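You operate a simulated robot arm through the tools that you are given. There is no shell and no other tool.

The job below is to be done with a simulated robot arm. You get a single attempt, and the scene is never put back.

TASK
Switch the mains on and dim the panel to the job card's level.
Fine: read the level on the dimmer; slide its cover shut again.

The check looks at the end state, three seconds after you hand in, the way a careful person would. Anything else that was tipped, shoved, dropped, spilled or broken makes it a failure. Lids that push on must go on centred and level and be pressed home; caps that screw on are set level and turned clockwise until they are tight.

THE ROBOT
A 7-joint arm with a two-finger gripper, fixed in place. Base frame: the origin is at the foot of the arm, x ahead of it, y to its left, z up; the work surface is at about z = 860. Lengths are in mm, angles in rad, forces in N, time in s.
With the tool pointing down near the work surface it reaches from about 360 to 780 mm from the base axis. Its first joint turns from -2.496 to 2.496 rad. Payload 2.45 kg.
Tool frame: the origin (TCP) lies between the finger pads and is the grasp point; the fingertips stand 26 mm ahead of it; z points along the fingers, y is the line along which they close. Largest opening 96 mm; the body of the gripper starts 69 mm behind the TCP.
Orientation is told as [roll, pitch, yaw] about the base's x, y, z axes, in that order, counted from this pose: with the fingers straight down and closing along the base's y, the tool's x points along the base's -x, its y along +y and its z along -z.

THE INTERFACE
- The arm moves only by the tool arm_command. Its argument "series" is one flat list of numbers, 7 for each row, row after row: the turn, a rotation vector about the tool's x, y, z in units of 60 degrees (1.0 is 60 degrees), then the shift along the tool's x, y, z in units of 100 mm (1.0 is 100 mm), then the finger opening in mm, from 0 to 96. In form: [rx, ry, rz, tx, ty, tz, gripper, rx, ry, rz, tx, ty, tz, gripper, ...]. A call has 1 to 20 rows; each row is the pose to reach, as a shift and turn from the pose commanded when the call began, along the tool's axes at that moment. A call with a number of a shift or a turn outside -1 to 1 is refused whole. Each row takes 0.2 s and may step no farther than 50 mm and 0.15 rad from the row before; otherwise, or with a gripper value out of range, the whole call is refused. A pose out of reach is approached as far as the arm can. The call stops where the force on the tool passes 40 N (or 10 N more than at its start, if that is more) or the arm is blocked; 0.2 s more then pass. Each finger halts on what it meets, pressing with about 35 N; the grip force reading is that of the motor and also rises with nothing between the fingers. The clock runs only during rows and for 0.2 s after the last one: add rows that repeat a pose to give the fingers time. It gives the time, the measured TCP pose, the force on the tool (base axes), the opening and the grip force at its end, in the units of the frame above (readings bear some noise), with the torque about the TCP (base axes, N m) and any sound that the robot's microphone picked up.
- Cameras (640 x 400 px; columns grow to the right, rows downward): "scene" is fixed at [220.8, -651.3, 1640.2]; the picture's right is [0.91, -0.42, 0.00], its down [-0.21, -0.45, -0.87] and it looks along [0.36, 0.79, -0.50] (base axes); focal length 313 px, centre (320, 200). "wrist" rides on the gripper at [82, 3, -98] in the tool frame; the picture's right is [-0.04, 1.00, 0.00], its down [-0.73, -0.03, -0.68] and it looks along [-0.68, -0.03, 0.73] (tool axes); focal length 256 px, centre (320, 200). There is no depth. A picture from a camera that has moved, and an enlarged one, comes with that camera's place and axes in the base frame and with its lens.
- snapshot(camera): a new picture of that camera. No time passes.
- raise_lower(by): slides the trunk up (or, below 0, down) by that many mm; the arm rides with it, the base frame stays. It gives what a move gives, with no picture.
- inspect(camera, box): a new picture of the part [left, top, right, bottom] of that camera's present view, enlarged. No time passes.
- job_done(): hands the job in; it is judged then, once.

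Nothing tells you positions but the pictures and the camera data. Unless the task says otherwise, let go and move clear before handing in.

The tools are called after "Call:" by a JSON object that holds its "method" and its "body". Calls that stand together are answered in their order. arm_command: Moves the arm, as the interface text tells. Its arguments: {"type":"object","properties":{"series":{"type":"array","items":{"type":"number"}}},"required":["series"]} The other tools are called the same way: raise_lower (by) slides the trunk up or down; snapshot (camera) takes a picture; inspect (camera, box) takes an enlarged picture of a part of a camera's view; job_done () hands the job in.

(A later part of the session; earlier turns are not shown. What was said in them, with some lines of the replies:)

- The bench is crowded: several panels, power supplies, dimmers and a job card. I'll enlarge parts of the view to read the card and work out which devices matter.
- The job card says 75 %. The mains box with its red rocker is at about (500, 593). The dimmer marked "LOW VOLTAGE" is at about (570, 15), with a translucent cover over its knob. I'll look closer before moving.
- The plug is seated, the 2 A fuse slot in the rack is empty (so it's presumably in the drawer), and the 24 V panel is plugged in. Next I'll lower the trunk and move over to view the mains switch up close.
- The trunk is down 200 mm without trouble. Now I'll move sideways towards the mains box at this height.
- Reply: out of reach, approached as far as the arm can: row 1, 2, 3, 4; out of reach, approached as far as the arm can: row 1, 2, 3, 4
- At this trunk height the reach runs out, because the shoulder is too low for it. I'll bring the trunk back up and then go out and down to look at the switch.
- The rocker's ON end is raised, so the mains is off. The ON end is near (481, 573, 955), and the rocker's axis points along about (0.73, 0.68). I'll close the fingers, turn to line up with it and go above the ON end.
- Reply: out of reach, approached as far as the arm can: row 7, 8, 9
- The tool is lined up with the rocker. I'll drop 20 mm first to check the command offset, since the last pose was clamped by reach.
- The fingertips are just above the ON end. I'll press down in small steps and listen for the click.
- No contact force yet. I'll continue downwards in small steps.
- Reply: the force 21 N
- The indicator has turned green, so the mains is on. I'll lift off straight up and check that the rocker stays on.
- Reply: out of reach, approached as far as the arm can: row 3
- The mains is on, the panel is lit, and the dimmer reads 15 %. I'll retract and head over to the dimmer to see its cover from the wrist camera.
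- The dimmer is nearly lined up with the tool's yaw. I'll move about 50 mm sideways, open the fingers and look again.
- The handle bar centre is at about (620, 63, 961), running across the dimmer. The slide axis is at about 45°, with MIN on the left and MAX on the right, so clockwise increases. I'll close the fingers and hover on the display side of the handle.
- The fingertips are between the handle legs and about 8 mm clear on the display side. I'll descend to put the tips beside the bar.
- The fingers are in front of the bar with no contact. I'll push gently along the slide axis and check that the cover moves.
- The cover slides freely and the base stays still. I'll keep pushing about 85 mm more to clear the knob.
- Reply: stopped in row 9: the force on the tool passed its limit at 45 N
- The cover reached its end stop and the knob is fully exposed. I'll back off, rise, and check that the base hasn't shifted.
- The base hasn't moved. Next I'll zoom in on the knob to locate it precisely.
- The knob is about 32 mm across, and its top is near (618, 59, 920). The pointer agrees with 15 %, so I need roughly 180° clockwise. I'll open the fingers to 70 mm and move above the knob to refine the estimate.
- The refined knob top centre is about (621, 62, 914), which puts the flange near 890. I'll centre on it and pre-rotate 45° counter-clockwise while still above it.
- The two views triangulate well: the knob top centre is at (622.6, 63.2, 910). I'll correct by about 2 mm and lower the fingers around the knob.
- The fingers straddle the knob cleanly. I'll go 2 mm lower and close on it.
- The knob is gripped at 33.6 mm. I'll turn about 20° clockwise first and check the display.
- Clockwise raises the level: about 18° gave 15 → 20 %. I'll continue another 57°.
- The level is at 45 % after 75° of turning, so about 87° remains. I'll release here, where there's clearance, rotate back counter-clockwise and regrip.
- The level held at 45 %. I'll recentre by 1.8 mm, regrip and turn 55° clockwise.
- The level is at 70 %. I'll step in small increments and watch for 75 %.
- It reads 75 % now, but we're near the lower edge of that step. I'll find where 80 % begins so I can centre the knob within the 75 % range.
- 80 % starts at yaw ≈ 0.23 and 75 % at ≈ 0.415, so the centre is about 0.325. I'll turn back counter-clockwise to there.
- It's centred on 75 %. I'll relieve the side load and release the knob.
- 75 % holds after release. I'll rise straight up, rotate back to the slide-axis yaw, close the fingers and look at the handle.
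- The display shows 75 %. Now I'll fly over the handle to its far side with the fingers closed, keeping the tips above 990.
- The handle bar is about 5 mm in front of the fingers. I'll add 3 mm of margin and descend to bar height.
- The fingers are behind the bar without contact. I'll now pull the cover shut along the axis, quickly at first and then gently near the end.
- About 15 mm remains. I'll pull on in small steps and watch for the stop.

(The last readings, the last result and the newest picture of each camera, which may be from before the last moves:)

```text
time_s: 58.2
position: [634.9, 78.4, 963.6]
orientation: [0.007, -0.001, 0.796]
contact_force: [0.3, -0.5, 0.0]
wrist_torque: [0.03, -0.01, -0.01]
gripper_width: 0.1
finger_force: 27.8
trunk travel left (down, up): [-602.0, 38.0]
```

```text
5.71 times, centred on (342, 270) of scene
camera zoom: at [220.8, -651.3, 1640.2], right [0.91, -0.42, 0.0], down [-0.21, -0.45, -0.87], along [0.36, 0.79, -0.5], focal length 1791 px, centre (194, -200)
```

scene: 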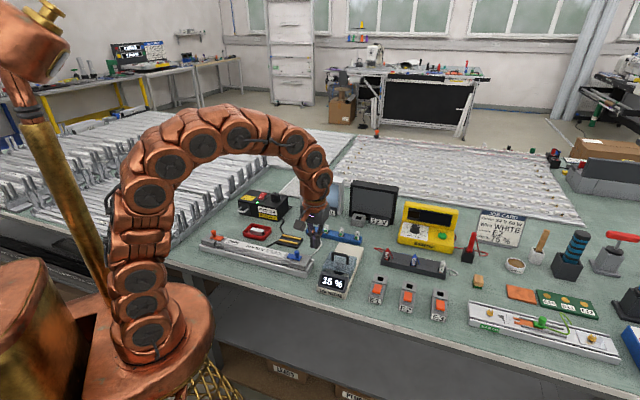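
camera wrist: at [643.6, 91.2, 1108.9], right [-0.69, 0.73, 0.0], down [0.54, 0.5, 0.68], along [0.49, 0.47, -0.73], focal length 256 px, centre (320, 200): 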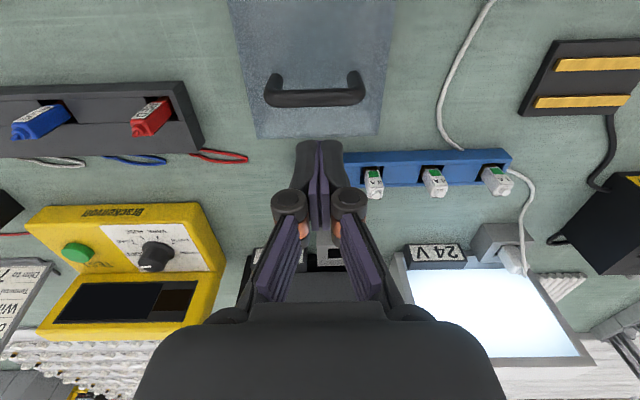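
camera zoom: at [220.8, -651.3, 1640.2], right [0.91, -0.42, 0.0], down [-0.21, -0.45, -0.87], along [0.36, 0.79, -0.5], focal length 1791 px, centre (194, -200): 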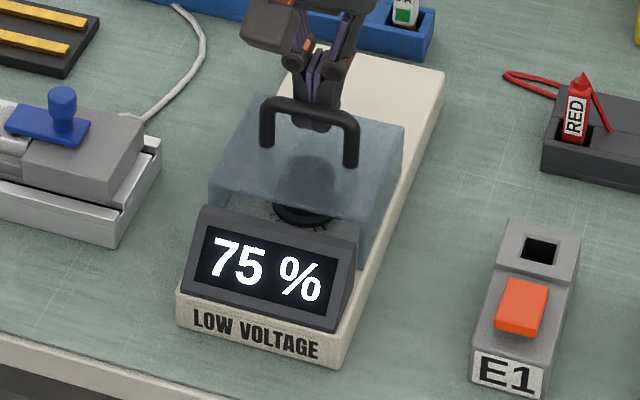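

The cover looks back at its original place. I'll press on a few millimetres to feel for the closed stop.

Call:
{"method": "arm_command", "body": {"series": [0, 0, 0, 0.01, 0, 0, 0, 0, 0, 0, 0.02, 0, 0, 0, 0, 0, 0, 0.03, 0, 0, 0]}}

Call:
{"method": "inspect", "body": {"camera": "scene", "box": [310, 235, 374, 305]}}

```text
time_s: 59.0
position: [632.9, 76.8, 964.6]
orientation: [0.004, -0.001, 0.795]
contact_force: [5.7, 2.8, -0.9]
wrist_torque: [0.0, -0.02, 0.03]
gripper_width: 5.8
finger_force: 28.3
trunk travel left (down, up): [-602.0, 38.0]
```

```text
5.71 times, centred on (342, 270) of scene
camera zoom: at [220.8, -651.3, 1640.2], right [0.91, -0.42, 0.0], down [-0.21, -0.45, -0.87], along [0.36, 0.79, -0.5], focal length 1791 px, centre (194, -200)
```

zoom: 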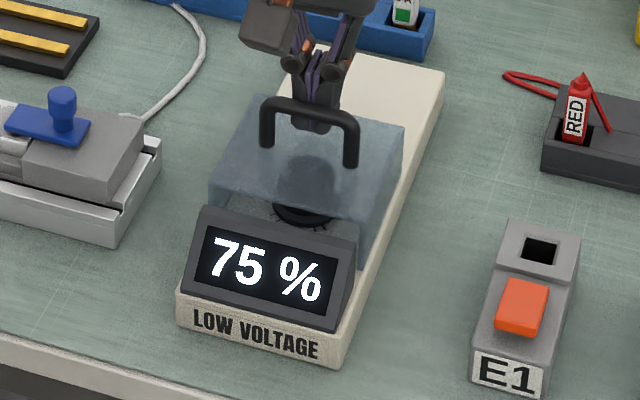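

The stop is reached (force rising) and the view matches the original shut position. I'll back off, rise clear and verify everything.

Call:
{"method": "arm_command", "body": {"series": [0, 0, 0, -0.04, 0, 0, 0, 0, 0, 0, -0.08, 0, 0, 0, 0, 0, 0, -0.08, 0, -0.15, 0, 0, 0, 0, -0.08, 0, -0.35, 0, 0, 0, 0, -0.08, 0, -0.55, 0, 0, 0, 0, -0.08, 0, -0.75, 0, 0, 0, 0, -0.08, 0, -0.95, 0]}}

Call:
{"method": "inspect", "body": {"camera": "scene", "box": [310, 235, 374, 305]}}

Call:
{"method": "snapshot", "body": {"camera": "wrist"}}

Call:
{"method": "snapshot", "body": {"camera": "scene"}}

```text
time_s: 60.6
position: [639.1, 81.0, 1059.1]
orientation: [0.006, 0.002, 0.797]
contact_force: [0.5, -0.3, -0.1]
wrist_torque: [-0.02, 0.03, 0.01]
gripper_width: 0.0
finger_force: 28.4
trunk travel left (down, up): [-602.0, 38.0]
```

```text
5.71 times, centred on (342, 270) of scene
camera zoom: at [220.8, -651.3, 1640.2], right [0.91, -0.42, 0.0], down [-0.21, -0.45, -0.87], along [0.36, 0.79, -0.5], focal length 1791 px, centre (194, -200)
```

zoom: 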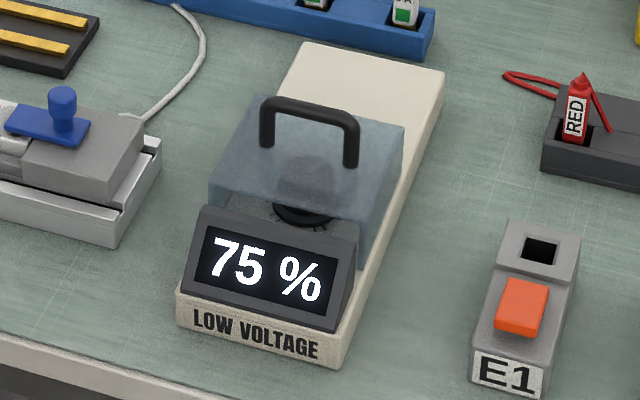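

```text
taken
camera wrist: at [579.0, 24.6, 1157.5], right [-0.69, 0.73, 0.0], down [0.54, 0.5, 0.68], along [0.49, 0.47, -0.73], focal length 256 px, centre (320, 200)
```

wrist: 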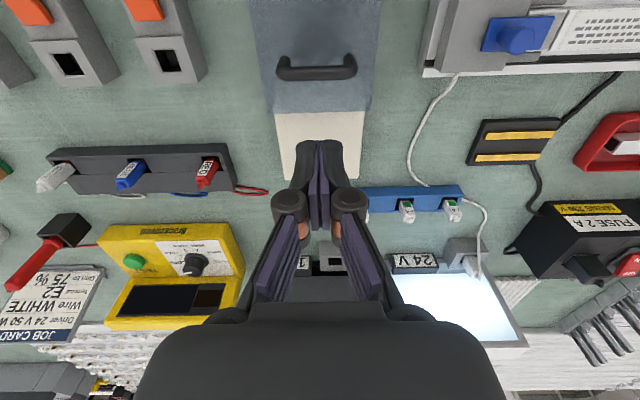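

```text
taken
```

scene: 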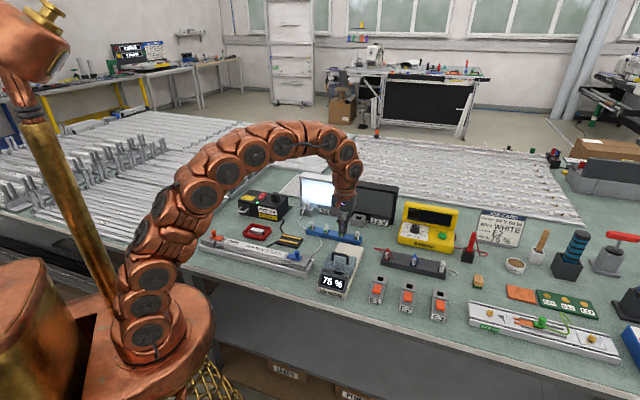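

The cover is shut, the display reads 75 % and the panel is bright. I'll pull the arm back clear and do a last check of the mains box and dimmer.

Call:
{"method": "arm_command", "body": {"series": [0, 0, 0, 0.2, 0, -0.1, 0, 0, 0, 0, 0.4, 0, -0.2, 0, 0, 0, 0, 0.6, 0, -0.3, 0, 0, 0, 0, 0.8, 0, -0.4, 0, 0, 0, 0, 1.0, 0, -0.5, 0]}}

Call:
{"method": "arm_command", "body": {"series": [0, 0, 0, 0.2, 0.2, -0.1, 0, 0, 0, 0, 0.4, 0.4, -0.2, 0, 0, 0, 0, 0.6, 0.6, -0.3, 0, 0, 0, 0, 0.8, 0.8, -0.3, 0]}}

Call:
{"method": "inspect", "body": {"camera": "scene", "box": [230, 170, 350, 245]}}

Call:
{"method": "inspect", "body": {"camera": "scene", "box": [310, 235, 374, 305]}}

Call:
{"method": "snapshot", "body": {"camera": "scene"}}

```text
time_s: 61.8
position: [568.6, 9.4, 1109.1]
orientation: [0.003, 0.001, 0.795]
contact_force: [0.2, 0.6, -0.7]
wrist_torque: [0.0, 0.05, -0.01]
gripper_width: 0.0
finger_force: 28.5
trunk travel left (down, up): [-602.0, 38.0]
```

```text
time_s: 62.8
position: [456.7, 9.1, 1140.0]
orientation: [0.006, 0.001, 0.795]
contact_force: [-0.2, 0.2, -0.3]
wrist_torque: [0.0, 0.07, 0.0]
gripper_width: 0.0
finger_force: 28.3
trunk travel left (down, up): [-602.0, 38.0]
```

```text
5.33 times, centred on (290, 208) of scene
camera zoom: at [220.8, -651.3, 1640.2], right [0.91, -0.42, 0.0], down [-0.21, -0.45, -0.87], along [0.36, 0.79, -0.5], focal length 1672 px, centre (480, 160)
```

zoom: 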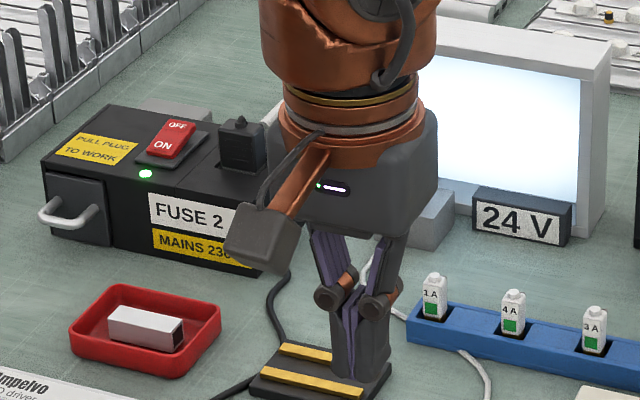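

```text
5.71 times, centred on (342, 270) of scene
camera zoom: at [220.8, -651.3, 1640.2], right [0.91, -0.42, 0.0], down [-0.21, -0.45, -0.87], along [0.36, 0.79, -0.5], focal length 1791 px, centre (194, -200)
```

zoom: 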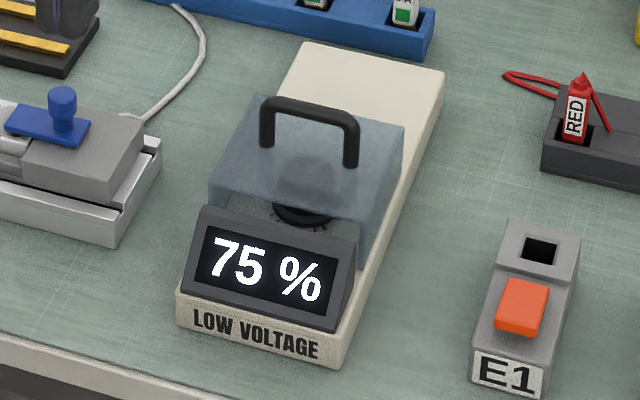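

```text
taken
```

scene: 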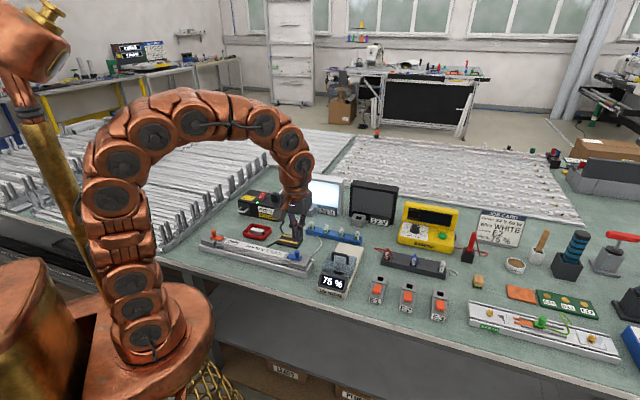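

The mains is on with its indicator green, the 24 V panel is lit, and the dimmer reads 75 % with its cover shut. Nothing else on the bench was disturbed and the arm is clear, so I'm handing in.

Call:
{"method": "job_done", "body": {}}

```text
The job is handed in.
```

The job is handed in. The mains is on, and the dimmer reads 75 %, the level on the job card.

- **Mains:** I pressed the rocker's ON end. It stayed on after I lifted off, with the green indicator lit and the 24 V panel shining.
- **Dimmer:** It read 15 % at power-up. I turned the knob clockwise past 75 % to where 80 % begins, then back to the middle of the 75 % range. The reading held after I let go.
- **Cover:** I pulled it back along its rail until it met the stop. In the camera view it matches its starting position.
- **Surroundings:** The dimmer base did not shift. I saw nothing else moved or tipped, and the arm was clear before hand-in.
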